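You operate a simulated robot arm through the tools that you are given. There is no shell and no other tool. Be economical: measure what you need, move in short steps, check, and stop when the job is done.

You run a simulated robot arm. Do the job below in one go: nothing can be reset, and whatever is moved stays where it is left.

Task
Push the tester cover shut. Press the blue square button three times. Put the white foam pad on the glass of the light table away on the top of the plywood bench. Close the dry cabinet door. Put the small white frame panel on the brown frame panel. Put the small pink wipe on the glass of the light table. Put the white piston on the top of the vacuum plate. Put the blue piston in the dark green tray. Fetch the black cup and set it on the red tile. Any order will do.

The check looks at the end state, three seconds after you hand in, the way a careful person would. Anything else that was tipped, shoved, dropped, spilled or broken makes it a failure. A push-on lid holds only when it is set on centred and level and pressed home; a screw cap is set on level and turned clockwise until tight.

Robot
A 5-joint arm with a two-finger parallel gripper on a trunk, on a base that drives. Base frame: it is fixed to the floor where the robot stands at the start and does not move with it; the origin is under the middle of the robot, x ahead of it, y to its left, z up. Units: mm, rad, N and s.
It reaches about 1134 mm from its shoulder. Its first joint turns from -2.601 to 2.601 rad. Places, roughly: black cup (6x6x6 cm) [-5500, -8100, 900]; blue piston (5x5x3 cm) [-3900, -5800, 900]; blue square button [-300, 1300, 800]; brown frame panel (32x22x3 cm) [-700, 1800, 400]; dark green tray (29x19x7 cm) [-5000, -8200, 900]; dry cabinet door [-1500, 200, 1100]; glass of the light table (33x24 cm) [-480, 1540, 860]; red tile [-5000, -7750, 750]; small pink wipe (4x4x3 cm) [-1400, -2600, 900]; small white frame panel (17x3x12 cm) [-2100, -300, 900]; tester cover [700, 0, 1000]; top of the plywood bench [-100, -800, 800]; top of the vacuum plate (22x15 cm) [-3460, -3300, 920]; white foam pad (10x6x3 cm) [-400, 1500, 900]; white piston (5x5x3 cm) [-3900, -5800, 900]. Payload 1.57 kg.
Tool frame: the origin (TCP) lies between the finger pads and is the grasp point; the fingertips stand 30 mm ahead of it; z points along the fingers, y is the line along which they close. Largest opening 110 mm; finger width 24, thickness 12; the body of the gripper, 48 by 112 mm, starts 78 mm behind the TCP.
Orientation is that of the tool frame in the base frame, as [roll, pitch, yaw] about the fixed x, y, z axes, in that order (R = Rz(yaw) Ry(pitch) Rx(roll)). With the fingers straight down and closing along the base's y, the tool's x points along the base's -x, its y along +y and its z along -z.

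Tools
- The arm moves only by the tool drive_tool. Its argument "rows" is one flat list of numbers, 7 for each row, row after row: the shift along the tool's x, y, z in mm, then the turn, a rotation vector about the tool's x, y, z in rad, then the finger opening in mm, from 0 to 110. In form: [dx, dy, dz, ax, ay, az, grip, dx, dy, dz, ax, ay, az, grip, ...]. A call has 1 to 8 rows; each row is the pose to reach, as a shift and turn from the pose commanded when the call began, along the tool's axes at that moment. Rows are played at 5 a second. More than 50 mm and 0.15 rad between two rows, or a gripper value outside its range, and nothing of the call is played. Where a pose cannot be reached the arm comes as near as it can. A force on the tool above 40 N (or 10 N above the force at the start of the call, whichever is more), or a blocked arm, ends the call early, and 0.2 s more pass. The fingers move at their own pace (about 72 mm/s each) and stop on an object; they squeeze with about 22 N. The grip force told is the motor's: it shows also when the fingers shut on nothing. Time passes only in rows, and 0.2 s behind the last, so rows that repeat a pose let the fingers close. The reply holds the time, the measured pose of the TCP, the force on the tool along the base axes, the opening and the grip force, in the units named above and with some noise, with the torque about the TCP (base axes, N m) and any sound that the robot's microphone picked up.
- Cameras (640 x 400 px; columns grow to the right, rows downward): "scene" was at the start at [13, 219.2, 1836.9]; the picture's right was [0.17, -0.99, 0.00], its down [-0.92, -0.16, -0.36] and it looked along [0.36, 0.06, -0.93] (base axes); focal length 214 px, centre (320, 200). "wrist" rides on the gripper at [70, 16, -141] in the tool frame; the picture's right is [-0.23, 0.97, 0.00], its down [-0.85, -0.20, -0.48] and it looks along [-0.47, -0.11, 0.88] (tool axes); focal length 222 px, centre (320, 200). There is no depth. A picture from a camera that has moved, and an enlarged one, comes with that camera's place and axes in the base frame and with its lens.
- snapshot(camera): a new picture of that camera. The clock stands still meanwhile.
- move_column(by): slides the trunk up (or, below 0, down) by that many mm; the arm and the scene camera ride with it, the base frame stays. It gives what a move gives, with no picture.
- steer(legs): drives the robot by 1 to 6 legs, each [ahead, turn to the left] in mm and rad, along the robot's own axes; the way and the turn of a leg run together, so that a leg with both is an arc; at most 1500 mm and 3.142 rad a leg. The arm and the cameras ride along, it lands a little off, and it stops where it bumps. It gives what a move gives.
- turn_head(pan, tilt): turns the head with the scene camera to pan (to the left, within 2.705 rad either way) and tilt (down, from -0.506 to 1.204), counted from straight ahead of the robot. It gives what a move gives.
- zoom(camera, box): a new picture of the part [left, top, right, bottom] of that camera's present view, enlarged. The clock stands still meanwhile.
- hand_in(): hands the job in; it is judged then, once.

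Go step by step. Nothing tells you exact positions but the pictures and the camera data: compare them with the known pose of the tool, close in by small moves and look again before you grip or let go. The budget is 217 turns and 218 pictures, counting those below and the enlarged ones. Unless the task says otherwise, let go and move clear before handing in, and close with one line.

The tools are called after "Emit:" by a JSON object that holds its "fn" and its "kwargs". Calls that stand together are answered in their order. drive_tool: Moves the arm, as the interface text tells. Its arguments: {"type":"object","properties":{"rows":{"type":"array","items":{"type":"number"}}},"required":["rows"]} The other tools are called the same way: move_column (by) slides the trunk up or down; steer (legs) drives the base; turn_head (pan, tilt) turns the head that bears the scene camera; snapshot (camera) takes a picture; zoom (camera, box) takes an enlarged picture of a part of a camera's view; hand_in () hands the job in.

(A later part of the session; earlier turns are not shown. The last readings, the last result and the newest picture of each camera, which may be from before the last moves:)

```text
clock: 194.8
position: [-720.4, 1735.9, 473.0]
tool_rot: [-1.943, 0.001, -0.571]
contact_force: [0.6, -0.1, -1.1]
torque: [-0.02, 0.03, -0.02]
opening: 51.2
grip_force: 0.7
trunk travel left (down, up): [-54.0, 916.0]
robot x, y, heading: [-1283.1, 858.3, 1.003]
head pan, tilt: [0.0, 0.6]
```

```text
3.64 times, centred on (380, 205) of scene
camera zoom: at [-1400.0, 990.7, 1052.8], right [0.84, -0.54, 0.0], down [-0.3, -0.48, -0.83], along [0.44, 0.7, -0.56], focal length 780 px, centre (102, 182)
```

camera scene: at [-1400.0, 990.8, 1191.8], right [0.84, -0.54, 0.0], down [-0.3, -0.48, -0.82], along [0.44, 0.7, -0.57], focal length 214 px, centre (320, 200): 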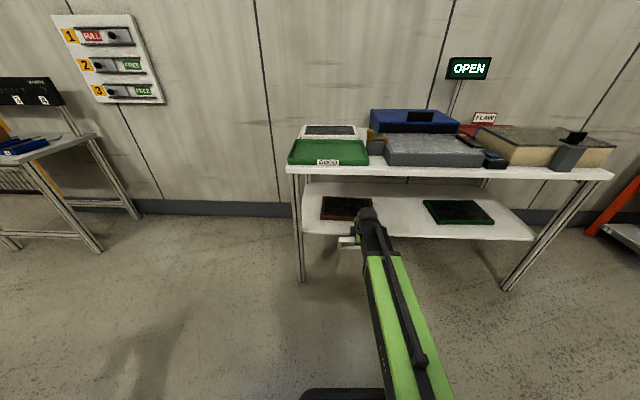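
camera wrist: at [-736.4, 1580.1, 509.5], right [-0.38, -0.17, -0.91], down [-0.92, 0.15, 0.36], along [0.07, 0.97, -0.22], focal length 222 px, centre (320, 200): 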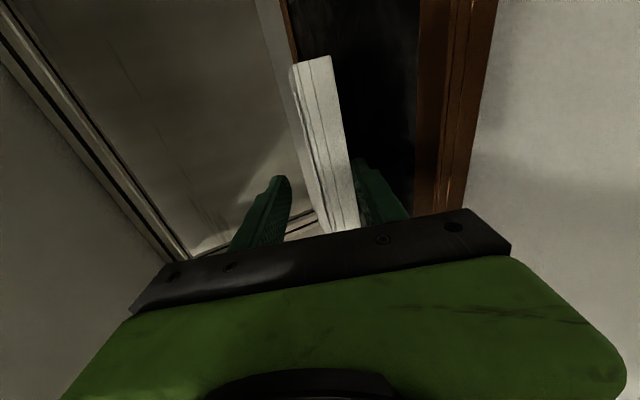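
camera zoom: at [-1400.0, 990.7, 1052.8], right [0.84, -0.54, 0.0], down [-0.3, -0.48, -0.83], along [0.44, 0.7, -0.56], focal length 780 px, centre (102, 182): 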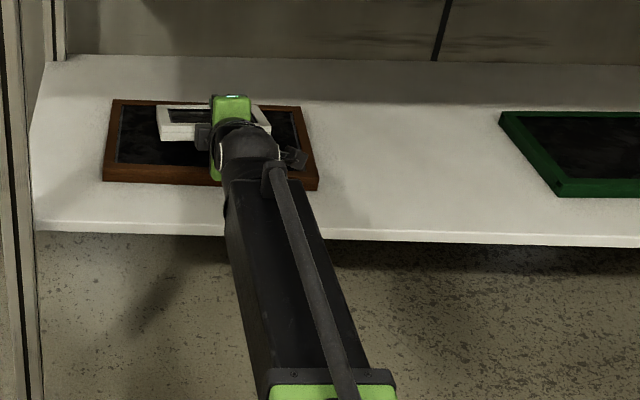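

Emit:
{"fn": "drive_tool", "kwargs": {"rows": [0, 4, -9, 0, 0, 0, 50, 0, 7, -19, 0, 0, 0, 50, 0, 11, -28, 0, 0, 0, 50, 0, 14, -37, 0, 0, 0, 50, 0, 20, -52, 0, 0, 0, 50, 0, 29, -75, 0, 0, 0, 50]}}

Emit:
{"fn": "snapshot", "kwargs": {"camera": "wrist"}}

Emit:
{"fn": "zoom", "kwargs": {"camera": "scene", "box": [300, 150, 460, 260]}}

```text
clock: 196.2
position: [-765.0, 1668.2, 473.9]
tool_rot: [-1.943, 0.002, -0.57]
contact_force: [-0.6, -0.3, -1.2]
torque: [-0.02, -0.01, 0.0]
opening: 50.0
grip_force: 0.1
trunk travel left (down, up): [-54.0, 916.0]
robot x, y, heading: [-1286.0, 861.8, 1.002]
head pan, tilt: [0.0, 0.6]
```

```text
117 pictures are left
camera wrist: at [-779.9, 1512.4, 509.6], right [-0.38, -0.17, -0.91], down [-0.92, 0.15, 0.36], along [0.07, 0.97, -0.22], focal length 222 px, centre (320, 200)
```

wrist: 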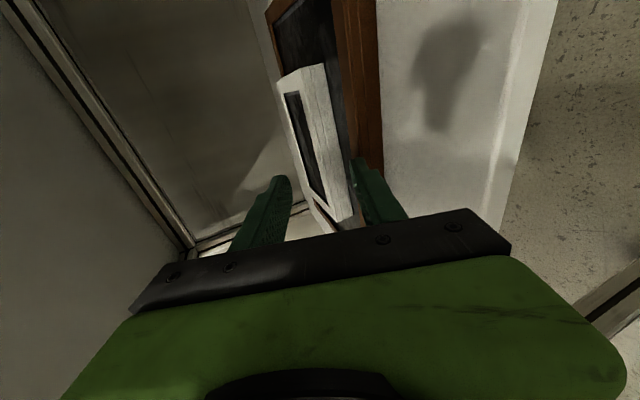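

```text
3.64 times, centred on (380, 205) of scene
camera zoom: at [-1400.1, 990.6, 1052.8], right [0.84, -0.54, 0.0], down [-0.3, -0.48, -0.83], along [0.44, 0.7, -0.56], focal length 780 px, centre (102, 182)
```

zoom: 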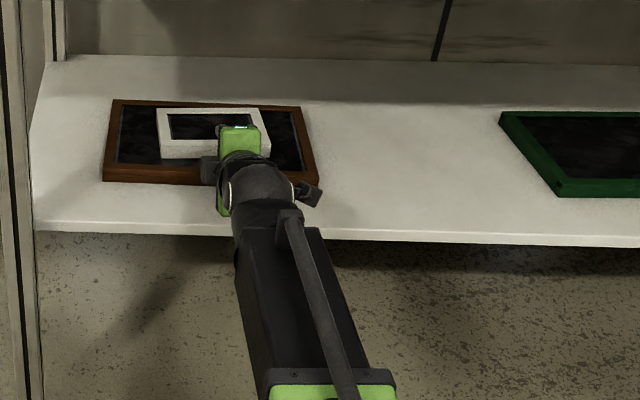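

Emit:
{"fn": "move_column", "kwargs": {"by": 30}}

Emit:
{"fn": "drive_tool", "kwargs": {"rows": [0, 14, -37, 0, 0, 0, 50, 0, 29, -75, 0, 0, 0, 50]}}

Emit:
{"fn": "move_column", "kwargs": {"by": 150}}

Emit:
{"fn": "drive_tool", "kwargs": {"rows": [0, 36, -3, -0.15, 0, 0, 50, 0, 71, -11, -0.3, 0, 0, 50, 0, 104, -24, -0.45, 0, 0, 50, 0, 135, -42, -0.6, 0, 0, 50, 0, 164, -64, -0.75, 0, 0, 50, 0, 188, -91, -0.9, 0, 0, 50, 0, 208, -121, -1.05, 0, 0, 50, 0, 224, -153, -1.2, 0, 0, 50]}}

Emit:
{"fn": "zoom", "kwargs": {"camera": "scene", "box": [280, 150, 520, 310]}}

```text
clock: 197.0
position: [-764.1, 1667.2, 502.7]
tool_rot: [-1.943, 0.002, -0.569]
contact_force: [-0.5, 0.2, -0.7]
torque: [0.02, 0.0, 0.0]
opening: 50.2
grip_force: 0.0
trunk travel left (down, up): [-84.0, 886.0]
robot x, y, heading: [-1283.0, 860.5, 1.002]
head pan, tilt: [0.0, 0.6]
```

```text
clock: 197.6
position: [-809.3, 1598.3, 502.6]
tool_rot: [-1.943, 0.004, -0.569]
contact_force: [0.4, 0.0, -0.3]
torque: [0.03, 0.0, -0.07]
opening: 50.0
grip_force: 0.0
trunk travel left (down, up): [-84.0, 886.0]
robot x, y, heading: [-1283.5, 857.9, 0.999]
head pan, tilt: [0.0, 0.6]
```

```text
clock: 199.3
position: [-809.5, 1599.1, 651.9]
tool_rot: [-1.944, 0.003, -0.569]
contact_force: [-0.4, 0.0, 0.2]
torque: [0.0, 0.0, -0.01]
opening: 50.0
grip_force: 0.0
trunk travel left (down, up): [-234.0, 736.0]
robot x, y, heading: [-1281.9, 865.6, 1.002]
head pan, tilt: [0.0, 0.6]
```

```text
clock: 201.1
position: [-930.1, 1412.1, 500.2]
tool_rot: [3.138, 0.003, -0.569]
contact_force: [0.2, 0.0, 0.2]
torque: [-0.01, -0.01, 0.01]
opening: 50.1
grip_force: 0.1
trunk travel left (down, up): [-234.0, 736.0]
robot x, y, heading: [-1278.3, 864.3, 1.004]
head pan, tilt: [0.0, 0.6]
```

```text
2.50 times, centred on (400, 230) of scene
camera zoom: at [-1400.1, 990.6, 1232.8], right [0.84, -0.54, 0.0], down [-0.3, -0.48, -0.83], along [0.44, 0.7, -0.56], focal length 536 px, centre (120, 125)
```

zoom: 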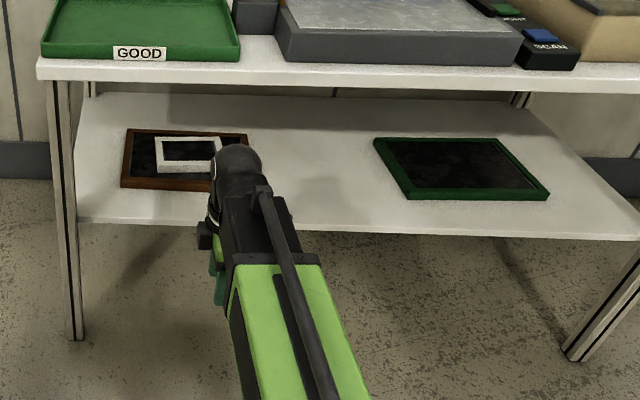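

White frame lies on the brown panel. Now travel to the pink wipe.

Emit:
{"fn": "move_column", "kwargs": {"by": 400}}

Emit:
{"fn": "move_column", "kwargs": {"by": 330}}

Emit:
{"fn": "steer", "kwargs": {"legs": [[0, -1.603], [682, 0], [0, -1.244], [1100, 0]]}}

Emit:
{"fn": "turn_head", "kwargs": {"pan": 0.2, "tilt": 0.5}}

Emit:
{"fn": "snapshot", "kwargs": {"camera": "scene"}}

```text
clock: 204.9
position: [-929.8, 1412.0, 901.0]
tool_rot: [3.141, 0.002, -0.569]
contact_force: [-0.4, 0.3, -0.2]
torque: [0.02, -0.02, 0.02]
opening: 50.2
grip_force: 0.1
trunk travel left (down, up): [-634.0, 336.0]
robot x, y, heading: [-1285.0, 861.5, 1.008]
head pan, tilt: [0.0, 0.6]
```

```text
clock: 208.2
position: [-929.9, 1411.7, 1231.0]
tool_rot: [3.141, 0.001, -0.569]
contact_force: [-0.9, 0.4, -0.6]
torque: [0.01, -0.02, 0.04]
opening: 49.9
grip_force: 0.1
trunk travel left (down, up): [-964.0, 6.0]
robot x, y, heading: [-1286.0, 856.9, 0.999]
head pan, tilt: [0.0, 0.6]
```

```text
clock: 209.8
position: [-804.0, 1338.6, 1232.7]
tool_rot: [3.14, 0.002, -0.783]
contact_force: [0.5, -0.9, 0.0]
torque: [-0.03, 0.06, -0.03]
opening: 50.2
grip_force: 0.0
trunk travel left (down, up): [-964.0, 6.0]
robot x, y, heading: [-1264.3, 878.7, 0.875]
head pan, tilt: [0.0, 0.6]
stopped in leg 1: the robot was blocked; the commanded pose is now the measured one
```

```text
clock: 210.5
position: [-804.3, 1340.3, 1230.6]
tool_rot: [-3.141, 0.0, -0.782]
contact_force: [0.0, 0.3, -0.3]
torque: [0.01, -0.01, -0.01]
opening: 50.3
grip_force: 0.0
trunk travel left (down, up): [-964.0, 6.0]
robot x, y, heading: [-1262.1, 880.2, 0.872]
head pan, tilt: [0.201, 0.499]
```

```text
114 pictures are left
camera scene: at [-1379.6, 1032.4, 1971.9], right [0.88, -0.48, 0.0], down [-0.23, -0.42, -0.88], along [0.42, 0.77, -0.48], focal length 214 px, centre (320, 200)
```

scene: 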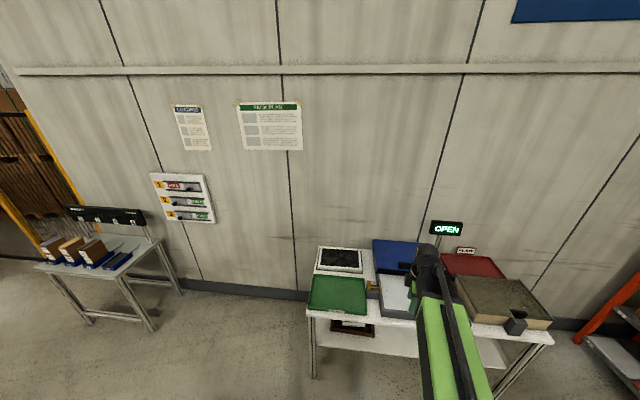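

Emit:
{"fn": "steer", "kwargs": {"legs": [[190, 0], [0, -1.45]]}}

```text
clock: 215.6
position: [-631.6, 623.2, 1232.3]
tool_rot: [-3.14, 0.001, -2.235]
contact_force: [-0.8, 0.6, 0.7]
torque: [-0.02, 0.0, -0.03]
opening: 50.0
grip_force: 0.0
trunk travel left (down, up): [-964.0, 6.0]
robot x, y, heading: [-1166.2, 997.5, -0.57]
head pan, tilt: [0.201, 0.499]
```

Emit:
{"fn": "steer", "kwargs": {"legs": [[650, 0], [0, -1.294], [1000, 0]]}}

Emit:
{"fn": "turn_head", "kwargs": {"pan": -0.8, "tilt": 0.5}}

Emit:
{"fn": "snapshot", "kwargs": {"camera": "scene"}}

Emit:
{"fn": "turn_head", "kwargs": {"pan": 0.2, "tilt": 0.4}}

Emit:
{"fn": "snapshot", "kwargs": {"camera": "scene"}}

```text
clock: 227.2
position: [-1097.7, -939.8, 1232.0]
tool_rot: [3.141, 0.002, 2.77]
contact_force: [0.0, 0.1, -0.6]
torque: [0.02, -0.03, -0.01]
opening: 50.1
grip_force: 0.0
trunk travel left (down, up): [-964.0, 6.0]
robot x, y, heading: [-889.0, -323.1, -1.848]
head pan, tilt: [0.201, 0.499]
```

```text
clock: 228.5
position: [-1098.6, -939.9, 1231.1]
tool_rot: [3.141, 0.002, 2.772]
contact_force: [0.6, 0.0, 0.2]
torque: [0.01, 0.03, -0.02]
opening: 50.2
grip_force: 0.2
trunk travel left (down, up): [-964.0, 6.0]
robot x, y, heading: [-892.7, -320.8, -1.851]
head pan, tilt: [-0.799, 0.499]
```

```text
113 pictures are left
camera scene: at [-793.7, -366.2, 1971.9], right [-0.47, 0.88, 0.0], down [0.42, 0.23, -0.88], along [-0.77, -0.42, -0.48], focal length 214 px, centre (320, 200)
```

scene: 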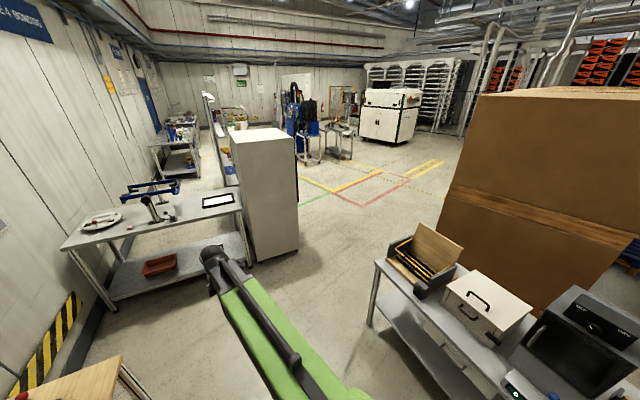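

```text
clock: 229.7
position: [-1099.0, -938.8, 1230.0]
tool_rot: [-3.141, 0.002, 2.769]
contact_force: [0.9, -0.5, -0.3]
torque: [-0.01, 0.0, 0.02]
opening: 49.9
grip_force: 0.1
trunk travel left (down, up): [-964.0, 6.0]
robot x, y, heading: [-891.8, -326.1, -1.85]
head pan, tilt: [0.201, 0.4]
```

```text
112 pictures are left
camera scene: at [-720.9, -415.4, 1981.0], right [-1.0, 0.08, 0.0], down [0.03, 0.39, -0.92], along [-0.07, -0.92, -0.39], focal length 214 px, centre (320, 200)
```

scene: 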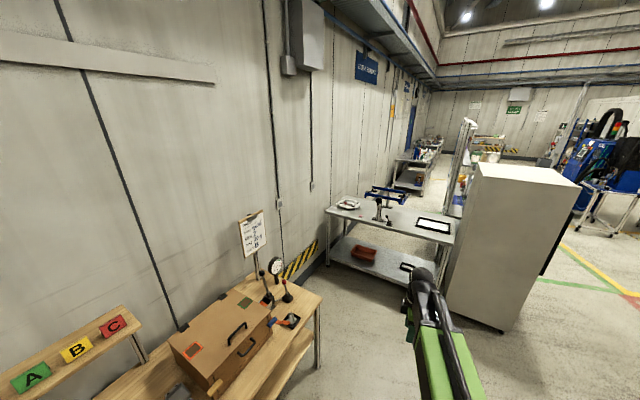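

Emit:
{"fn": "zoom", "kwargs": {"camera": "scene", "box": [310, 170, 480, 290]}}

```text
3.33 times, centred on (395, 230) of scene
camera zoom: at [-720.9, -415.4, 1981.0], right [-1.0, 0.08, 0.0], down [0.03, 0.39, -0.92], along [-0.07, -0.92, -0.39], focal length 715 px, centre (70, 100)
```

zoom: 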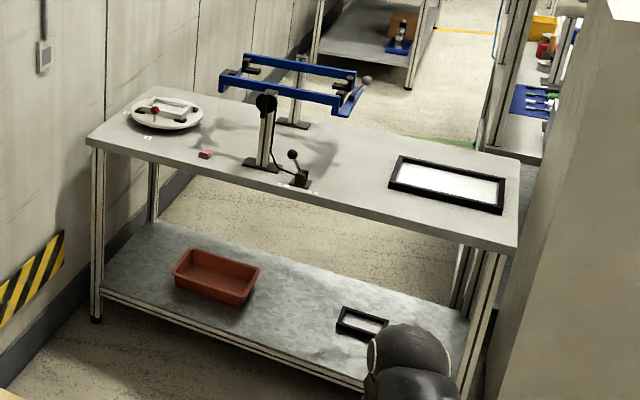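

Emit:
{"fn": "steer", "kwargs": {"legs": [[0, 0.094], [1438, 0], [0, -0.05]]}}

Emit:
{"fn": "turn_head", "kwargs": {"pan": 0.0, "tilt": 0.9}}

Emit:
{"fn": "snapshot", "kwargs": {"camera": "scene"}}

Emit:
{"fn": "snapshot", "kwargs": {"camera": "wrist"}}

```text
clock: 237.8
position: [-1328.0, -2351.4, 1230.8]
tool_rot: [3.141, 0.002, 2.818]
contact_force: [1.3, 0.5, 0.4]
torque: [-0.01, 0.01, -0.02]
opening: 50.1
grip_force: 0.2
trunk travel left (down, up): [-964.0, 6.0]
robot x, y, heading: [-1154.0, -1724.8, -1.793]
head pan, tilt: [0.201, 0.4]
```

```text
clock: 238.7
position: [-1327.5, -2352.4, 1230.7]
tool_rot: [3.14, 0.002, 2.818]
contact_force: [-0.3, 1.3, -0.4]
torque: [0.02, -0.02, 0.01]
opening: 50.2
grip_force: 0.0
trunk travel left (down, up): [-964.0, 6.0]
robot x, y, heading: [-1151.2, -1728.1, -1.795]
head pan, tilt: [0.0, 0.901]
```

```text
110 pictures are left
camera scene: at [-989.3, -1791.1, 1938.1], right [-0.98, 0.22, 0.0], down [0.17, 0.76, -0.62], along [-0.14, -0.61, -0.78], focal length 214 px, centre (320, 200)
```

scene: 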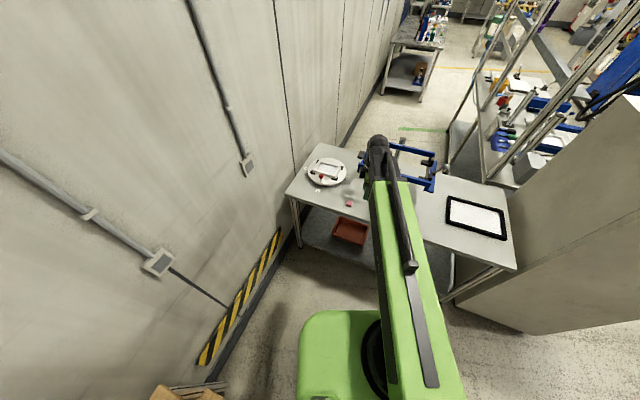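

```text
109 pictures are left
camera wrist: at [-1388.0, -2316.7, 1373.2], right [0.53, 0.85, 0.0], down [0.75, -0.46, 0.48], along [0.41, -0.25, -0.88], focal length 222 px, centre (320, 200)
```

wrist: 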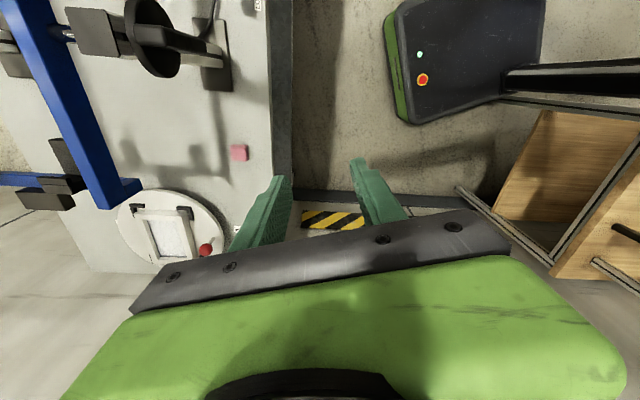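

Emit:
{"fn": "zoom", "kwargs": {"camera": "scene", "box": [280, 130, 460, 260]}}

Emit:
{"fn": "zoom", "kwargs": {"camera": "wrist", "box": [0, 0, 330, 260]}}

```text
3.08 times, centred on (370, 195) of scene
camera zoom: at [-989.3, -1791.1, 1938.1], right [-0.98, 0.22, 0.0], down [0.17, 0.76, -0.62], along [-0.14, -0.61, -0.78], focal length 660 px, centre (166, 215)
```

zoom: 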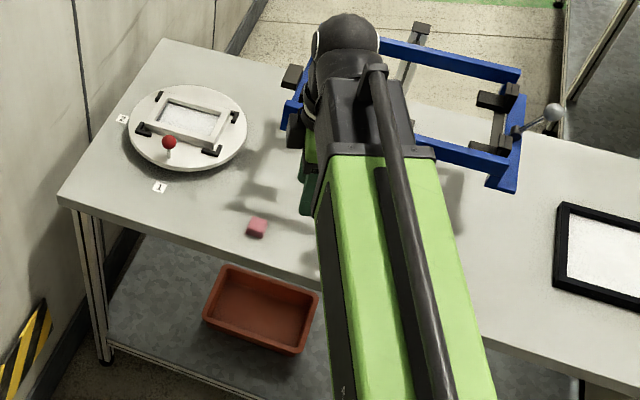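

```text
1.54 times, centred on (165, 130) of wrist
camera zoom: at [-1388.0, -2316.7, 1373.2], right [0.53, 0.85, 0.0], down [0.75, -0.46, 0.48], along [0.41, -0.25, -0.88], focal length 342 px, centre (558, 308)
```

zoom: 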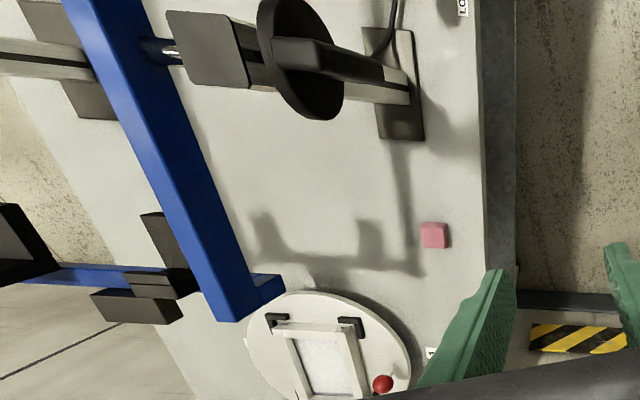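

Emit:
{"fn": "drive_tool", "kwargs": {"rows": [-5, -26, 0, 0, 0, 0.15, 60, -10, -53, 0, 0, 0, 0.3, 70, -15, -79, 0, 0, 0, 0.45, 70, -20, -106, 0, 0, 0, 0.6, 70, -24, -132, 0, 0, 0, 0.75, 70, -29, -159, 0, 0, 0, 0.9, 70, -34, -185, 0, 0, 0, 1.05, 70, -39, -211, 0, 0, 0, 1.2, 70]}}

Emit:
{"fn": "drive_tool", "kwargs": {"rows": [0, 0, 0, 0, 0, 0.15, 70, 0, 0, 0, 0, 0, 0.3, 70, 0, 0, 0, 0, 0, 0.45, 70, 0, 0, 0, 0, 0, 0.6, 70]}}

Emit:
{"fn": "move_column", "kwargs": {"by": -150}}

Emit:
{"fn": "snapshot", "kwargs": {"camera": "wrist"}}

```text
clock: 240.5
position: [-1357.3, -2565.9, 1231.3]
tool_rot: [3.139, -0.001, 1.613]
contact_force: [0.1, -0.1, 1.0]
torque: [-0.02, 0.0, 0.0]
opening: 69.9
grip_force: 0.0
trunk travel left (down, up): [-964.0, 6.0]
robot x, y, heading: [-1149.7, -1722.0, -1.793]
head pan, tilt: [0.0, 0.901]
```

```text
clock: 241.5
position: [-1357.6, -2565.5, 1230.1]
tool_rot: [3.14, -0.001, 1.015]
contact_force: [0.7, 0.1, 0.4]
torque: [0.0, 0.01, 0.03]
opening: 70.5
grip_force: 0.0
trunk travel left (down, up): [-964.0, 6.0]
robot x, y, heading: [-1149.6, -1726.8, -1.789]
head pan, tilt: [0.0, 0.901]
```

```text
clock: 243.2
position: [-1357.5, -2564.5, 1081.7]
tool_rot: [3.14, -0.002, 1.017]
contact_force: [-0.7, -0.3, 0.0]
torque: [0.0, -0.01, 0.02]
opening: 69.8
grip_force: 0.1
trunk travel left (down, up): [-814.0, 156.0]
robot x, y, heading: [-1148.3, -1726.9, -1.794]
head pan, tilt: [0.0, 0.901]
```

```text
106 pictures are left
camera wrist: at [-1307.0, -2515.7, 1223.6], right [0.71, -0.71, 0.0], down [-0.62, -0.62, 0.48], along [-0.34, -0.34, -0.88], focal length 222 px, centre (320, 200)
```

wrist: 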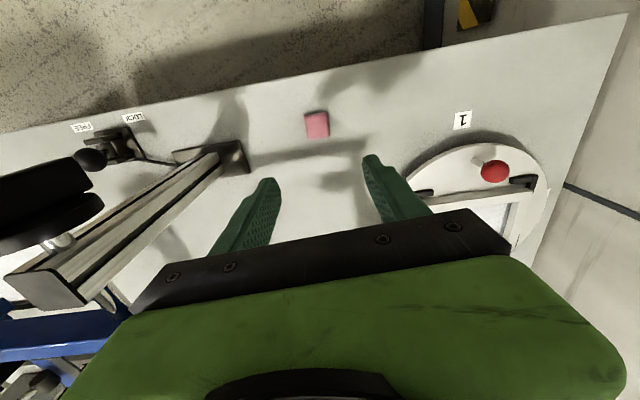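

Emit:
{"fn": "move_column", "kwargs": {"by": -150}}

Emit:
{"fn": "snapshot", "kwargs": {"camera": "wrist"}}

```text
clock: 245.0
position: [-1356.8, -2565.0, 930.6]
tool_rot: [3.141, -0.001, 1.017]
contact_force: [0.3, -0.2, 0.5]
torque: [-0.01, 0.01, 0.0]
opening: 70.0
grip_force: 0.1
trunk travel left (down, up): [-664.0, 306.0]
robot x, y, heading: [-1150.7, -1724.9, -1.791]
head pan, tilt: [0.0, 0.901]
```

```text
105 pictures are left
camera wrist: at [-1307.0, -2515.7, 1073.6], right [0.71, -0.71, 0.0], down [-0.62, -0.62, 0.48], along [-0.34, -0.34, -0.88], focal length 222 px, centre (320, 200)
```

wrist: 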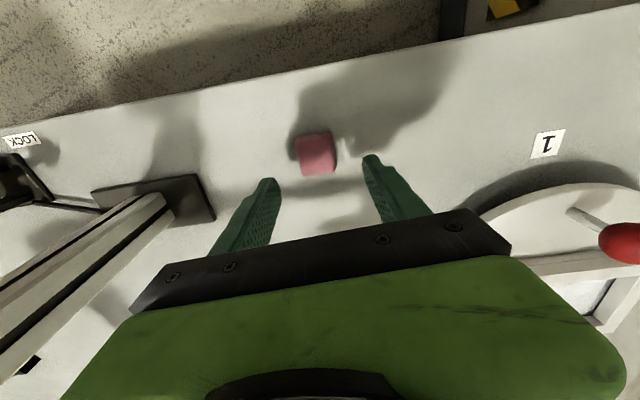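

Emit:
{"fn": "drive_tool", "kwargs": {"rows": [7, -3, 0, 0, 0, 0, 70]}}

Emit:
{"fn": "move_column", "kwargs": {"by": -46}}

Emit:
{"fn": "snapshot", "kwargs": {"camera": "wrist"}}

```text
clock: 245.4
position: [-1354.9, -2558.2, 931.1]
tool_rot: [3.14, -0.001, 1.017]
contact_force: [0.1, -1.0, 1.2]
torque: [0.0, 0.04, 0.01]
opening: 70.4
grip_force: 0.1
trunk travel left (down, up): [-664.0, 306.0]
robot x, y, heading: [-1149.5, -1725.7, -1.795]
head pan, tilt: [0.0, 0.901]
```

```text
clock: 246.3
position: [-1355.6, -2558.0, 885.6]
tool_rot: [3.14, -0.002, 1.017]
contact_force: [0.4, 0.3, 1.2]
torque: [0.01, 0.03, -0.01]
opening: 69.9
grip_force: 0.0
trunk travel left (down, up): [-618.0, 352.0]
robot x, y, heading: [-1146.5, -1724.1, -1.795]
head pan, tilt: [0.0, 0.901]
```

```text
104 pictures are left
camera wrist: at [-1306.1, -2508.2, 1027.5], right [0.71, -0.71, 0.0], down [-0.62, -0.62, 0.48], along [-0.34, -0.34, -0.88], focal length 222 px, centre (320, 200)
```

wrist: 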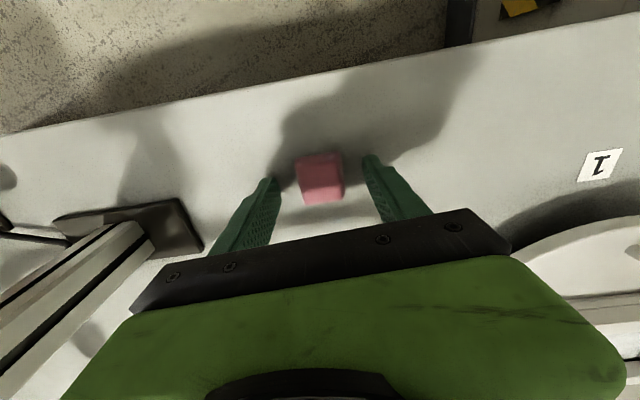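

Emit:
{"fn": "move_column", "kwargs": {"by": -10}}

Emit:
{"fn": "drive_tool", "kwargs": {"rows": [0, 0, 0, 0, 0, 0, 45, 0, 0, 0, 0, 0, 0, 25, 0, 0, 0, 0, 0, 0, 25]}}

Emit:
{"fn": "move_column", "kwargs": {"by": 100}}

Emit:
{"fn": "snapshot", "kwargs": {"camera": "wrist"}}

```text
clock: 246.7
position: [-1355.9, -2556.3, 880.1]
tool_rot: [-3.141, 0.004, 1.016]
contact_force: [1.1, 2.7, 29.6]
torque: [0.56, 0.09, 0.1]
opening: 67.9
grip_force: 0.2
trunk travel left (down, up): [-610.0, 360.0]
robot x, y, heading: [-1151.3, -1727.4, -1.795]
head pan, tilt: [0.0, 0.901]
stopped: the force on the tool passed its limit at 53 N (the readings are from after the stop); the commanded pose is now the measured one
```

```text
clock: 247.5
position: [-1357.4, -2556.7, 879.7]
tool_rot: [3.14, 0.009, 1.019]
contact_force: [-3.1, 1.0, 36.2]
torque: [0.48, 0.17, -0.04]
opening: 36.9
grip_force: 21.6
trunk travel left (down, up): [-610.0, 360.0]
robot x, y, heading: [-1153.0, -1726.9, -1.796]
head pan, tilt: [0.0, 0.901]
```

```text
clock: 248.9
position: [-1357.3, -2559.3, 977.1]
tool_rot: [3.141, 0.005, 1.019]
contact_force: [-0.8, 0.9, -0.9]
torque: [-0.01, 0.03, 0.0]
opening: 36.2
grip_force: 22.1
trunk travel left (down, up): [-710.0, 260.0]
robot x, y, heading: [-1153.4, -1727.5, -1.797]
head pan, tilt: [0.0, 0.901]
```

```text
103 pictures are left
camera wrist: at [-1306.8, -2509.3, 1119.2], right [0.71, -0.71, 0.0], down [-0.62, -0.62, 0.48], along [-0.34, -0.34, -0.88], focal length 222 px, centre (320, 200)
```

wrist: 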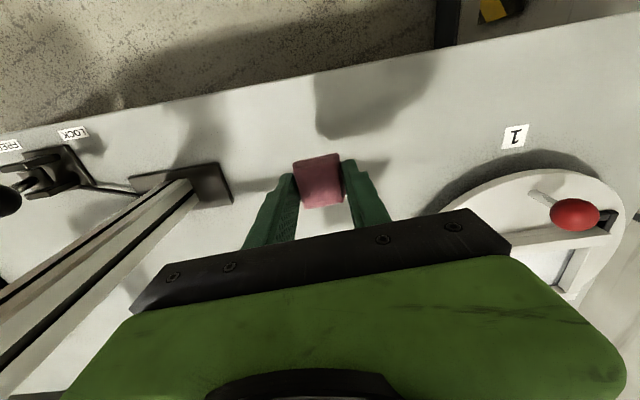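

Wipe held. Rising, tucking in, and driving back to the light table.

Emit:
{"fn": "move_column", "kwargs": {"by": 255}}

Emit:
{"fn": "drive_tool", "kwargs": {"rows": [46, -15, 0, 0, 0, 0, 25, 92, -30, 0, 0, 0, 0, 25, 138, -45, 0, 0, 0, 0, 25, 184, -60, 0, 0, 0, 0, 25]}}

Emit:
{"fn": "steer", "kwargs": {"legs": [[-1000, 0], [-1000, 0], [0, 1.756], [0, 1.756], [502, 0], [0, -0.5]]}}

Emit:
{"fn": "snapshot", "kwargs": {"camera": "wrist"}}

```text
clock: 251.5
position: [-1358.7, -2559.1, 1232.9]
tool_rot: [-3.14, 0.005, 1.017]
contact_force: [-0.1, -0.7, -1.1]
torque: [0.03, -0.01, 0.01]
opening: 36.3
grip_force: 21.8
trunk travel left (down, up): [-965.0, 5.0]
robot x, y, heading: [-1149.9, -1725.4, -1.801]
head pan, tilt: [0.0, 0.901]
```

```text
clock: 252.5
position: [-1310.3, -2370.0, 1234.3]
tool_rot: [-3.141, 0.005, 1.017]
contact_force: [-0.1, 0.1, 0.1]
torque: [0.01, -0.02, 0.0]
opening: 36.7
grip_force: 21.7
trunk travel left (down, up): [-965.0, 5.0]
robot x, y, heading: [-1152.3, -1725.1, -1.797]
head pan, tilt: [0.0, 0.901]
```

```text
clock: 274.9
position: [-549.7, 1355.3, 1232.7]
tool_rot: [3.141, 0.006, -2.244]
contact_force: [-0.3, -0.8, 0.2]
torque: [-0.02, -0.03, 0.0]
opening: 36.6
grip_force: 22.4
trunk travel left (down, up): [-965.0, 5.0]
robot x, y, heading: [-816.8, 744.9, 1.231]
head pan, tilt: [0.0, 0.901]
```

```text
102 pictures are left
camera wrist: at [-606.9, 1308.9, 1374.6], right [-0.62, 0.78, 0.0], down [0.69, 0.54, 0.48], along [0.38, 0.3, -0.88], focal length 222 px, centre (320, 200)
```

wrist: 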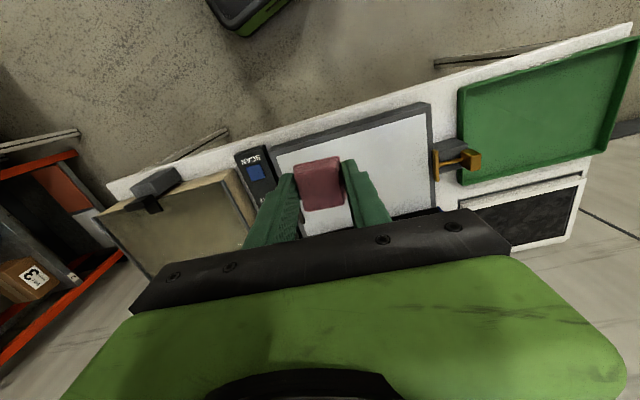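

Emit:
{"fn": "drive_tool", "kwargs": {"rows": [-43, 15, 0, 0, 0, 0, 25, -87, 31, 0, 0, 0, 0, 25, -130, 46, 0, 0, 0, 0, 25, -174, 62, 0, 0, 0, 0, 25]}}

Emit:
{"fn": "move_column", "kwargs": {"by": -300}}

Emit:
{"fn": "snapshot", "kwargs": {"camera": "wrist"}}

```text
clock: 275.9
position: [-489.8, 1530.8, 1232.3]
tool_rot: [-3.141, 0.004, -2.244]
contact_force: [1.0, -0.3, -0.1]
torque: [0.0, -0.01, 0.01]
opening: 36.4
grip_force: 21.6
trunk travel left (down, up): [-965.0, 5.0]
robot x, y, heading: [-817.3, 743.9, 1.227]
head pan, tilt: [0.0, 0.901]
```

```text
clock: 278.9
position: [-489.9, 1530.1, 932.1]
tool_rot: [-3.142, 0.006, -2.242]
contact_force: [0.2, 0.0, 0.1]
torque: [0.01, 0.0, 0.0]
opening: 36.4
grip_force: 22.5
trunk travel left (down, up): [-665.0, 305.0]
robot x, y, heading: [-816.2, 746.2, 1.227]
head pan, tilt: [0.0, 0.901]
```

```text
101 pictures are left
camera wrist: at [-546.3, 1483.3, 1074.4], right [-0.62, 0.78, 0.0], down [0.69, 0.54, 0.48], along [0.38, 0.3, -0.88], focal length 222 px, centre (320, 200)
```

wrist: 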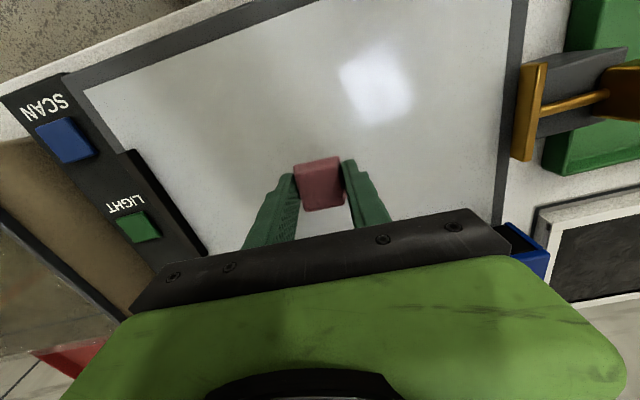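

Emit:
{"fn": "move_column", "kwargs": {"by": -38}}

Emit:
{"fn": "move_column", "kwargs": {"by": -4}}

Emit:
{"fn": "zoom", "kwargs": {"camera": "wrist", "box": [200, 80, 480, 260]}}

```text
clock: 279.8
position: [-489.2, 1530.7, 894.0]
tool_rot: [-3.142, 0.006, -2.242]
contact_force: [0.4, -0.1, -0.9]
torque: [-0.03, -0.02, 0.01]
opening: 36.7
grip_force: 22.2
trunk travel left (down, up): [-627.0, 343.0]
robot x, y, heading: [-816.0, 742.0, 1.234]
head pan, tilt: [0.0, 0.901]
```

```text
clock: 280.3
position: [-489.8, 1529.6, 891.5]
tool_rot: [-3.14, 0.004, -2.243]
contact_force: [-0.2, -0.1, 0.2]
torque: [0.04, 0.01, 0.01]
opening: 36.4
grip_force: 22.0
trunk travel left (down, up): [-623.0, 347.0]
robot x, y, heading: [-815.0, 745.7, 1.234]
head pan, tilt: [0.0, 0.901]
```

```text
2.22 times, centred on (340, 170) of wrist
camera zoom: at [-546.3, 1483.3, 1032.3], right [-0.62, 0.78, 0.0], down [0.69, 0.54, 0.48], along [0.38, 0.3, -0.88], focal length 494 px, centre (276, 267)
```

zoom: 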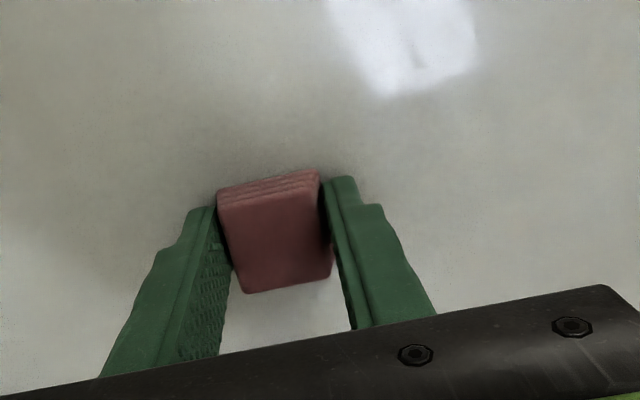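

Still a small gap; lowering a few millimetres at a time until I feel contact.

Emit:
{"fn": "move_column", "kwargs": {"by": -4}}

Emit:
{"fn": "move_column", "kwargs": {"by": -3}}

Emit:
{"fn": "move_column", "kwargs": {"by": -3}}

```text
clock: 280.7
position: [-489.7, 1530.5, 889.4]
tool_rot: [3.14, 0.012, -2.243]
contact_force: [-0.9, -2.3, 23.8]
torque: [-0.57, -0.09, -0.14]
opening: 36.3
grip_force: 22.3
trunk travel left (down, up): [-621.0, 349.0]
robot x, y, heading: [-814.0, 745.5, 1.231]
head pan, tilt: [0.0, 0.901]
stopped: the force on the tool passed its limit at 49 N (the readings are from after the stop); the commanded pose is now the measured one
```

```text
clock: 281.1
position: [-490.2, 1530.5, 890.4]
tool_rot: [3.14, 0.013, -2.243]
contact_force: [-0.6, -2.1, 32.7]
torque: [-0.62, -0.07, -0.17]
opening: 36.1
grip_force: 22.0
trunk travel left (down, up): [-620.0, 350.0]
robot x, y, heading: [-815.9, 746.0, 1.23]
head pan, tilt: [0.0, 0.901]
stopped: the force on the tool passed its limit at 48 N (the readings are from after the stop); the commanded pose is now the measured one
```

```text
clock: 281.4
position: [-490.0, 1529.4, 890.3]
tool_rot: [3.14, 0.014, -2.241]
contact_force: [-0.7, -1.2, 39.5]
torque: [-0.58, -0.01, -0.21]
opening: 36.6
grip_force: 22.0
trunk travel left (down, up): [-620.0, 350.0]
robot x, y, heading: [-817.4, 745.7, 1.231]
head pan, tilt: [0.0, 0.901]
stopped: the force on the tool passed its limit at 51 N (the readings are from after the stop); the commanded pose is now the measured one
```

Emit:
{"fn": "move_column", "kwargs": {"by": 2}}

Emit:
{"fn": "drive_tool", "kwargs": {"rows": [0, 0, 0, 0, 0, 0, 50, 0, 0, 0, 0, 0, 0, 66, 0, 0, 0, 0, 0, 0, 66]}}

Emit:
{"fn": "move_column", "kwargs": {"by": 120}}

Emit:
{"fn": "snapshot", "kwargs": {"camera": "wrist"}}

```text
clock: 281.9
position: [-489.3, 1531.0, 889.7]
tool_rot: [-3.141, 0.015, -2.243]
contact_force: [-2.7, -5.8, 0.0]
torque: [0.57, -0.24, 0.0]
opening: 36.6
grip_force: 21.6
trunk travel left (down, up): [-622.0, 348.0]
robot x, y, heading: [-814.7, 747.8, 1.228]
head pan, tilt: [0.0, 0.901]
```

```text
clock: 282.7
position: [-486.1, 1532.0, 890.0]
tool_rot: [-3.141, 0.014, -2.242]
contact_force: [7.4, -1.0, 17.2]
torque: [-0.13, 0.0, 0.09]
opening: 63.5
grip_force: 0.1
trunk travel left (down, up): [-622.0, 348.0]
robot x, y, heading: [-807.5, 746.0, 1.233]
head pan, tilt: [0.0, 0.901]
```

```text
clock: 284.2
position: [-488.8, 1531.9, 1007.9]
tool_rot: [3.14, 0.012, -2.242]
contact_force: [0.6, 0.6, 0.0]
torque: [0.01, 0.01, 0.01]
opening: 65.7
grip_force: 0.1
trunk travel left (down, up): [-742.0, 228.0]
robot x, y, heading: [-815.8, 740.3, 1.229]
head pan, tilt: [0.0, 0.901]
```

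```text
99 pictures are left
camera wrist: at [-545.9, 1484.8, 1150.4], right [-0.62, 0.78, 0.0], down [0.68, 0.54, 0.49], along [0.38, 0.31, -0.87], focal length 222 px, centre (320, 200)
```

wrist: 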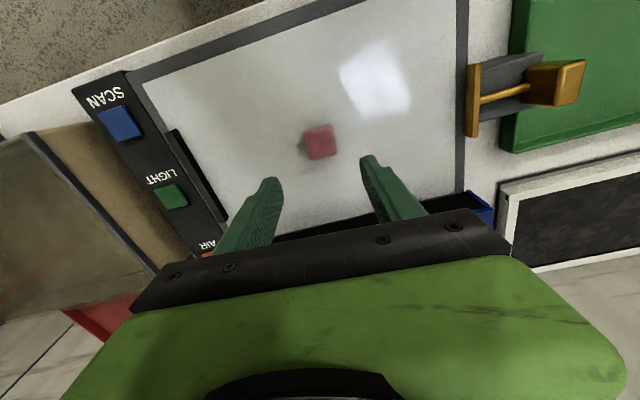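

Wipe is on the glass. Now tuck in and travel toward the far stations, exploring on the way.

Emit:
{"fn": "move_column", "kwargs": {"by": 222}}

Emit:
{"fn": "drive_tool", "kwargs": {"rows": [42, -12, 0, 0, 0.012, 0, 66, 84, -24, 0, 0, 0.012, 0, 66, 126, -36, 0, 0, 0.012, 0, 66, 168, -48, 0, 0, 0.012, 0, 66, 211, -60, 0, 0, 0.012, 0, 66]}}

Emit:
{"fn": "steer", "kwargs": {"legs": [[0, 0.29], [-1000, 0], [-745, 0], [0, 1.69], [1200, 0]]}}

Emit:
{"fn": "turn_head", "kwargs": {"pan": 0.5, "tilt": 0.35}}

Emit:
{"fn": "snapshot", "kwargs": {"camera": "scene"}}

```text
clock: 286.6
position: [-488.7, 1531.5, 1230.9]
tool_rot: [3.141, 0.014, -2.239]
contact_force: [0.5, 0.0, 0.9]
torque: [0.01, -0.02, 0.02]
opening: 65.9
grip_force: 0.1
trunk travel left (down, up): [-964.0, 6.0]
robot x, y, heading: [-814.3, 747.4, 1.226]
head pan, tilt: [0.0, 0.901]
```

```text
clock: 287.8
position: [-572.6, 1327.5, 1231.0]
tool_rot: [3.14, -0.002, -2.242]
contact_force: [0.1, -0.1, 0.7]
torque: [-0.01, 0.03, 0.0]
opening: 65.9
grip_force: 0.0
trunk travel left (down, up): [-964.0, 6.0]
robot x, y, heading: [-814.3, 751.9, 1.233]
head pan, tilt: [0.0, 0.901]
```

```text
clock: 307.4
position: [-2748.8, -1094.0, 1231.2]
tool_rot: [-3.141, 0.0, -0.254]
contact_force: [0.0, 0.3, -0.4]
torque: [0.01, -0.04, 0.02]
opening: 65.9
grip_force: 0.1
trunk travel left (down, up): [-964.0, 6.0]
robot x, y, heading: [-2116.2, -1072.6, -3.067]
head pan, tilt: [0.0, 0.901]
```

```text
clock: 308.3
position: [-2747.4, -1093.6, 1231.7]
tool_rot: [3.14, 0.0, -0.255]
contact_force: [0.3, -0.1, 0.4]
torque: [0.01, 0.01, 0.0]
opening: 65.8
grip_force: 0.0
trunk travel left (down, up): [-964.0, 6.0]
robot x, y, heading: [-2113.8, -1075.4, -3.069]
head pan, tilt: [0.499, 0.351]
```

```text
98 pictures are left
camera scene: at [-2133.4, -1291.0, 1985.4], right [-0.54, 0.84, 0.0], down [0.29, 0.19, -0.94], along [-0.79, -0.51, -0.34], focal length 214 px, centre (320, 200)
```

scene: 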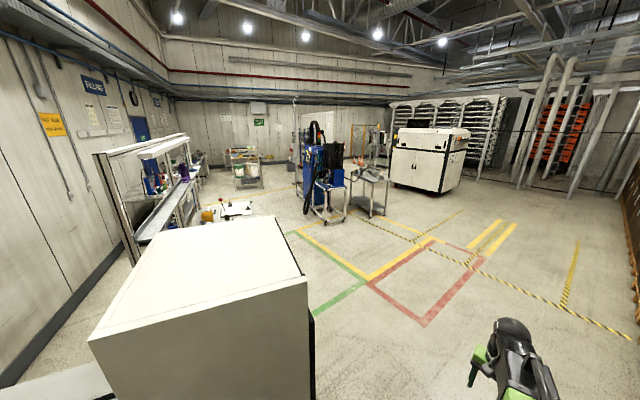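

Emit:
{"fn": "zoom", "kwargs": {"camera": "scene", "box": [90, 100, 400, 250]}}

```text
2.06 times, centred on (245, 175) of scene
camera zoom: at [-2133.4, -1291.0, 1985.4], right [-0.54, 0.84, 0.0], down [0.29, 0.19, -0.94], along [-0.79, -0.51, -0.34], focal length 443 px, centre (475, 252)
```

zoom: 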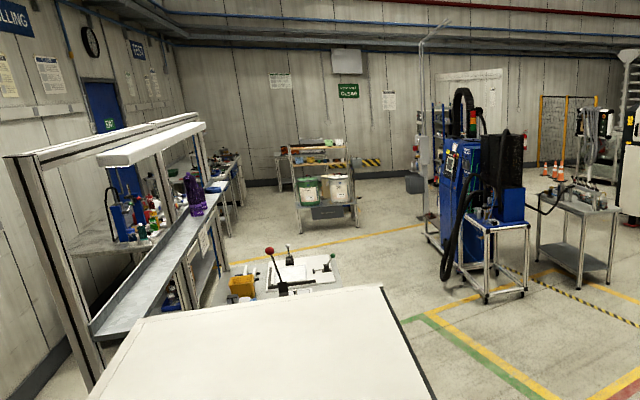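

Emit:
{"fn": "steer", "kwargs": {"legs": [[0, 0.195], [1230, 0], [0, 0.7], [900, 0]]}}

Emit:
{"fn": "turn_head", "kwargs": {"pan": 0.5, "tilt": 0.5}}

Emit:
{"fn": "snapshot", "kwargs": {"camera": "scene"}}

```text
clock: 321.5
position: [-4180.4, -2659.1, 1230.5]
tool_rot: [-3.141, 0.0, 0.65]
contact_force: [-0.4, -0.8, 0.2]
torque: [0.03, -0.01, 0.01]
opening: 65.9
grip_force: 0.1
trunk travel left (down, up): [-964.0, 6.0]
robot x, y, heading: [-3802.3, -2152.1, -2.158]
head pan, tilt: [0.499, 0.351]
```

```text
clock: 322.2
position: [-4180.2, -2659.0, 1231.1]
tool_rot: [-3.141, 0.0, 0.651]
contact_force: [0.3, -0.5, -1.4]
torque: [-0.02, -0.04, -0.02]
opening: 65.7
grip_force: 0.0
trunk travel left (down, up): [-964.0, 6.0]
robot x, y, heading: [-3803.9, -2148.9, -2.154]
head pan, tilt: [0.499, 0.499]
```

```text
96 pictures are left
camera scene: at [-3644.3, -2294.4, 1971.8], right [-1.0, 0.09, 0.0], down [0.04, 0.48, -0.88], along [-0.08, -0.88, -0.48], focal length 214 px, centre (320, 200)
```

scene: 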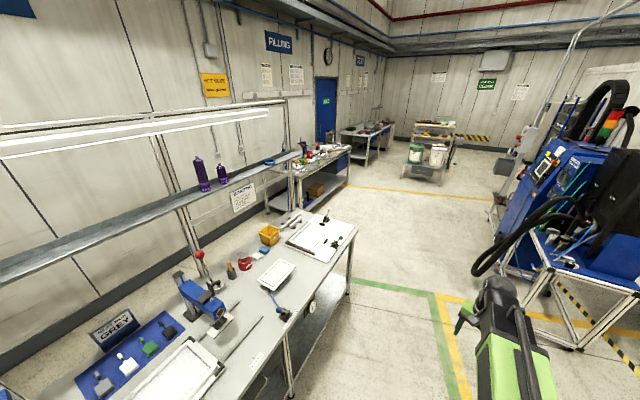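

Emit:
{"fn": "steer", "kwargs": {"legs": [[0, -0.026], [1100, 0], [549, 0], [0, 0.704], [1000, 0], [880, 0]]}}

Emit:
{"fn": "turn_head", "kwargs": {"pan": 0.9, "tilt": 0.7}}

Emit:
{"fn": "snapshot", "kwargs": {"camera": "scene"}}

```text
clock: 341.9
position: [-4513.8, -6016.2, 1232.0]
tool_rot: [-3.142, 0.0, 1.341]
contact_force: [0.7, -0.7, -0.3]
torque: [-0.02, -0.01, 0.03]
opening: 66.0
grip_force: 0.0
trunk travel left (down, up): [-964.0, 6.0]
robot x, y, heading: [-4547.3, -5382.7, -1.469]
head pan, tilt: [0.499, 0.499]
```

```text
clock: 342.7
position: [-4513.5, -6014.6, 1230.9]
tool_rot: [3.141, 0.001, 1.341]
contact_force: [-0.6, 0.9, 0.1]
torque: [0.02, -0.01, 0.02]
opening: 66.0
grip_force: 0.0
trunk travel left (down, up): [-964.0, 6.0]
robot x, y, heading: [-4551.7, -5378.9, -1.473]
head pan, tilt: [0.901, 0.7]
```

```text
95 pictures are left
camera scene: at [-4311.9, -5365.3, 1954.1], right [-0.54, -0.84, 0.0], down [-0.54, 0.35, -0.77], along [0.64, -0.41, -0.64], focal length 214 px, centre (320, 200)
```

scene: 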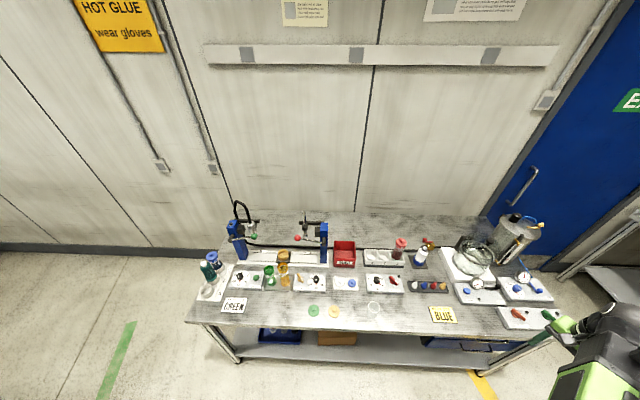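

Emit:
{"fn": "zoom", "kwargs": {"camera": "scene", "box": [190, 240, 400, 340]}}

Emit:
{"fn": "zoom", "kwargs": {"camera": "scene", "box": [340, 230, 560, 340]}}

```text
3.05 times, centred on (295, 290) of scene
camera zoom: at [-4311.9, -5365.3, 1954.1], right [-0.54, -0.84, 0.0], down [-0.54, 0.35, -0.77], along [0.64, -0.41, -0.64], focal length 654 px, centre (396, -74)
```

zoom: 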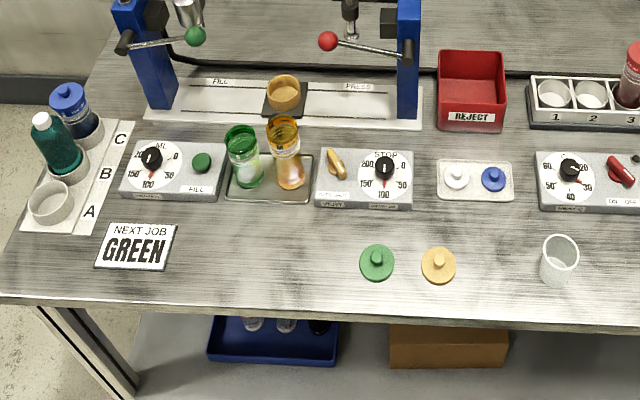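

```text
2.91 times, centred on (450, 285) of scene
camera zoom: at [-4311.9, -5365.3, 1954.1], right [-0.54, -0.84, 0.0], down [-0.54, 0.35, -0.77], along [0.64, -0.41, -0.64], focal length 624 px, centre (-58, -47)
```

zoom: 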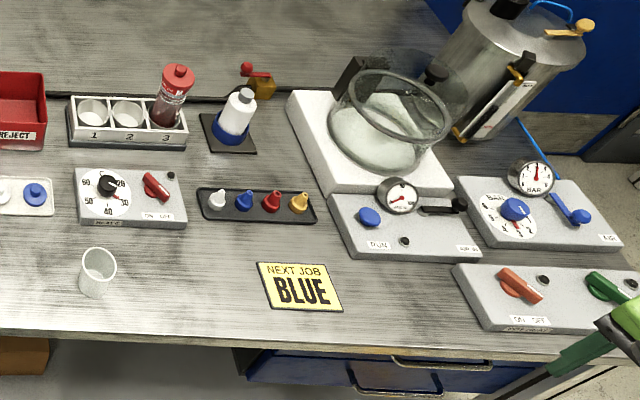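

White and blue pistons sit in a little tray; I'll grip them by their stems. Moving over the white one.

Emit:
{"fn": "drive_tool", "kwargs": {"rows": [27.6, 40.3, 0, 0, 0, 0, 50, 55.3, 80.6, 0, 0, 0, 0, 50, 82.9, 120.9, 0, 0, 0, 0, 50, 110.6, 161.1, 0, 0, 0, 0, 50, 138.2, 201.4, 0, 0, 0, 0, 50, 165.9, 241.7, 0, 0, 0, 0, 50, 193.5, 282, 0, 0, 0, 0, 50]}}

Emit:
{"fn": "drive_tool", "kwargs": {"rows": [27.6, 40.3, 0, 0, 0, 0.048, 50, 55.3, 80.6, 0, 0, 0, 0.095, 50, 82.9, 120.9, 0, 0, 0, 0.143, 50, 110.6, 161.1, 0, 0, 0, 0.191, 50, 138.2, 201.4, 0, 0, 0, 0.239, 50, 165.9, 241.7, 0, 0, 0, 0.286, 50, 193.5, 282, 0, 0, 0, 0.334, 50]}}

Emit:
{"fn": "snapshot", "kwargs": {"camera": "wrist"}}

```text
clock: 344.3
position: [-4194.5, -5890.8, 1231.0]
tool_rot: [-3.142, 0.0, 1.339]
contact_force: [0.5, -0.4, 0.1]
torque: [-0.01, 0.01, 0.01]
opening: 50.3
grip_force: 0.1
trunk travel left (down, up): [-964.0, 6.0]
robot x, y, heading: [-4550.6, -5384.3, -1.474]
head pan, tilt: [0.901, 0.7]
```

```text
clock: 345.9
position: [-3873.1, -5765.8, 1230.8]
tool_rot: [-3.141, 0.002, 1.004]
contact_force: [0.2, 0.0, 0.2]
torque: [-0.01, 0.0, 0.0]
opening: 49.7
grip_force: 0.1
trunk travel left (down, up): [-964.0, 6.0]
robot x, y, heading: [-4553.5, -5382.0, -1.475]
head pan, tilt: [0.901, 0.7]
```

```text
92 pictures are left
camera wrist: at [-3822.5, -5717.7, 1372.8], right [0.7, -0.71, 0.0], down [-0.63, -0.61, 0.48], along [-0.34, -0.34, -0.88], focal length 222 px, centre (320, 200)
```

wrist: 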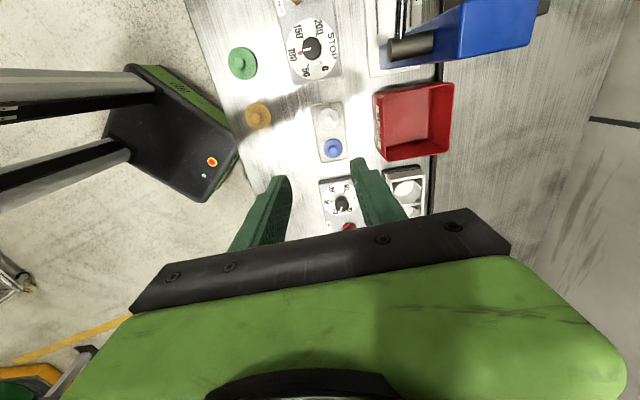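

Emit:
{"fn": "drive_tool", "kwargs": {"rows": [-6, 14, 0, 0, 0, 0, 50]}}

Emit:
{"fn": "move_column", "kwargs": {"by": -200}}

Emit:
{"fn": "snapshot", "kwargs": {"camera": "wrist"}}

```text
clock: 346.3
position: [-3866.0, -5780.1, 1230.0]
tool_rot: [-3.141, -0.001, 1.004]
contact_force: [0.1, -0.1, -0.2]
torque: [0.01, 0.01, -0.02]
opening: 50.0
grip_force: 0.0
trunk travel left (down, up): [-964.0, 6.0]
robot x, y, heading: [-4553.7, -5380.2, -1.471]
head pan, tilt: [0.901, 0.7]
```

```text
clock: 348.5
position: [-3866.3, -5779.0, 1031.3]
tool_rot: [-3.14, 0.0, 1.004]
contact_force: [0.0, -0.2, 0.0]
torque: [0.0, 0.0, 0.0]
opening: 50.2
grip_force: 0.1
trunk travel left (down, up): [-764.0, 206.0]
robot x, y, heading: [-4551.7, -5382.4, -1.467]
head pan, tilt: [0.901, 0.7]
```

```text
91 pictures are left
camera wrist: at [-3816.2, -5731.0, 1173.3], right [0.7, -0.71, 0.0], down [-0.63, -0.62, 0.48], along [-0.34, -0.34, -0.88], focal length 222 px, centre (320, 200)
```

wrist: 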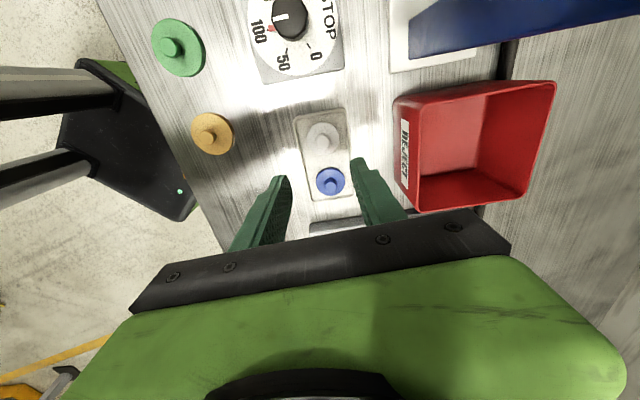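

Emit:
{"fn": "drive_tool", "kwargs": {"rows": [2, 5, 0, 0, 0, 0, 50]}}

Emit:
{"fn": "move_column", "kwargs": {"by": -95}}

Emit:
{"fn": "zoom", "kwargs": {"camera": "wrist", "box": [180, 80, 460, 260]}}

```text
clock: 348.9
position: [-3862.3, -5779.4, 1031.4]
tool_rot: [3.141, -0.001, 1.005]
contact_force: [0.2, -0.5, 0.2]
torque: [-0.02, 0.0, 0.05]
opening: 50.0
grip_force: 0.1
trunk travel left (down, up): [-764.0, 206.0]
robot x, y, heading: [-4551.3, -5382.1, -1.47]
head pan, tilt: [0.901, 0.7]
```

```text
clock: 350.2
position: [-3861.6, -5780.1, 937.0]
tool_rot: [3.14, 0.001, 1.006]
contact_force: [-0.7, -0.1, -0.4]
torque: [-0.01, -0.02, -0.01]
opening: 50.1
grip_force: 0.1
trunk travel left (down, up): [-669.0, 301.0]
robot x, y, heading: [-4550.2, -5385.6, -1.473]
head pan, tilt: [0.901, 0.7]
```

```text
2.22 times, centred on (320, 170) of wrist
camera zoom: at [-3811.2, -5731.8, 1078.4], right [0.7, -0.71, 0.0], down [-0.63, -0.62, 0.48], along [-0.34, -0.34, -0.88], focal length 494 px, centre (320, 267)
```

zoom: 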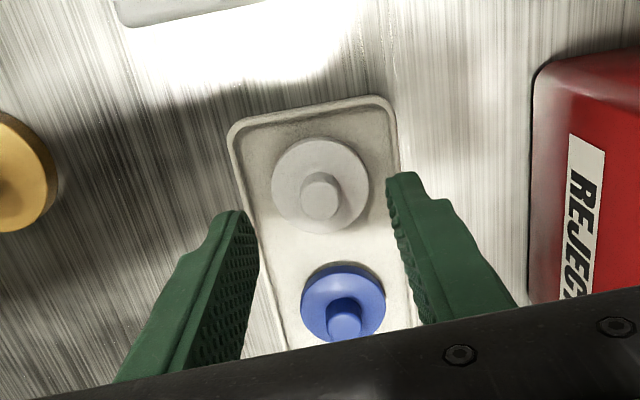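

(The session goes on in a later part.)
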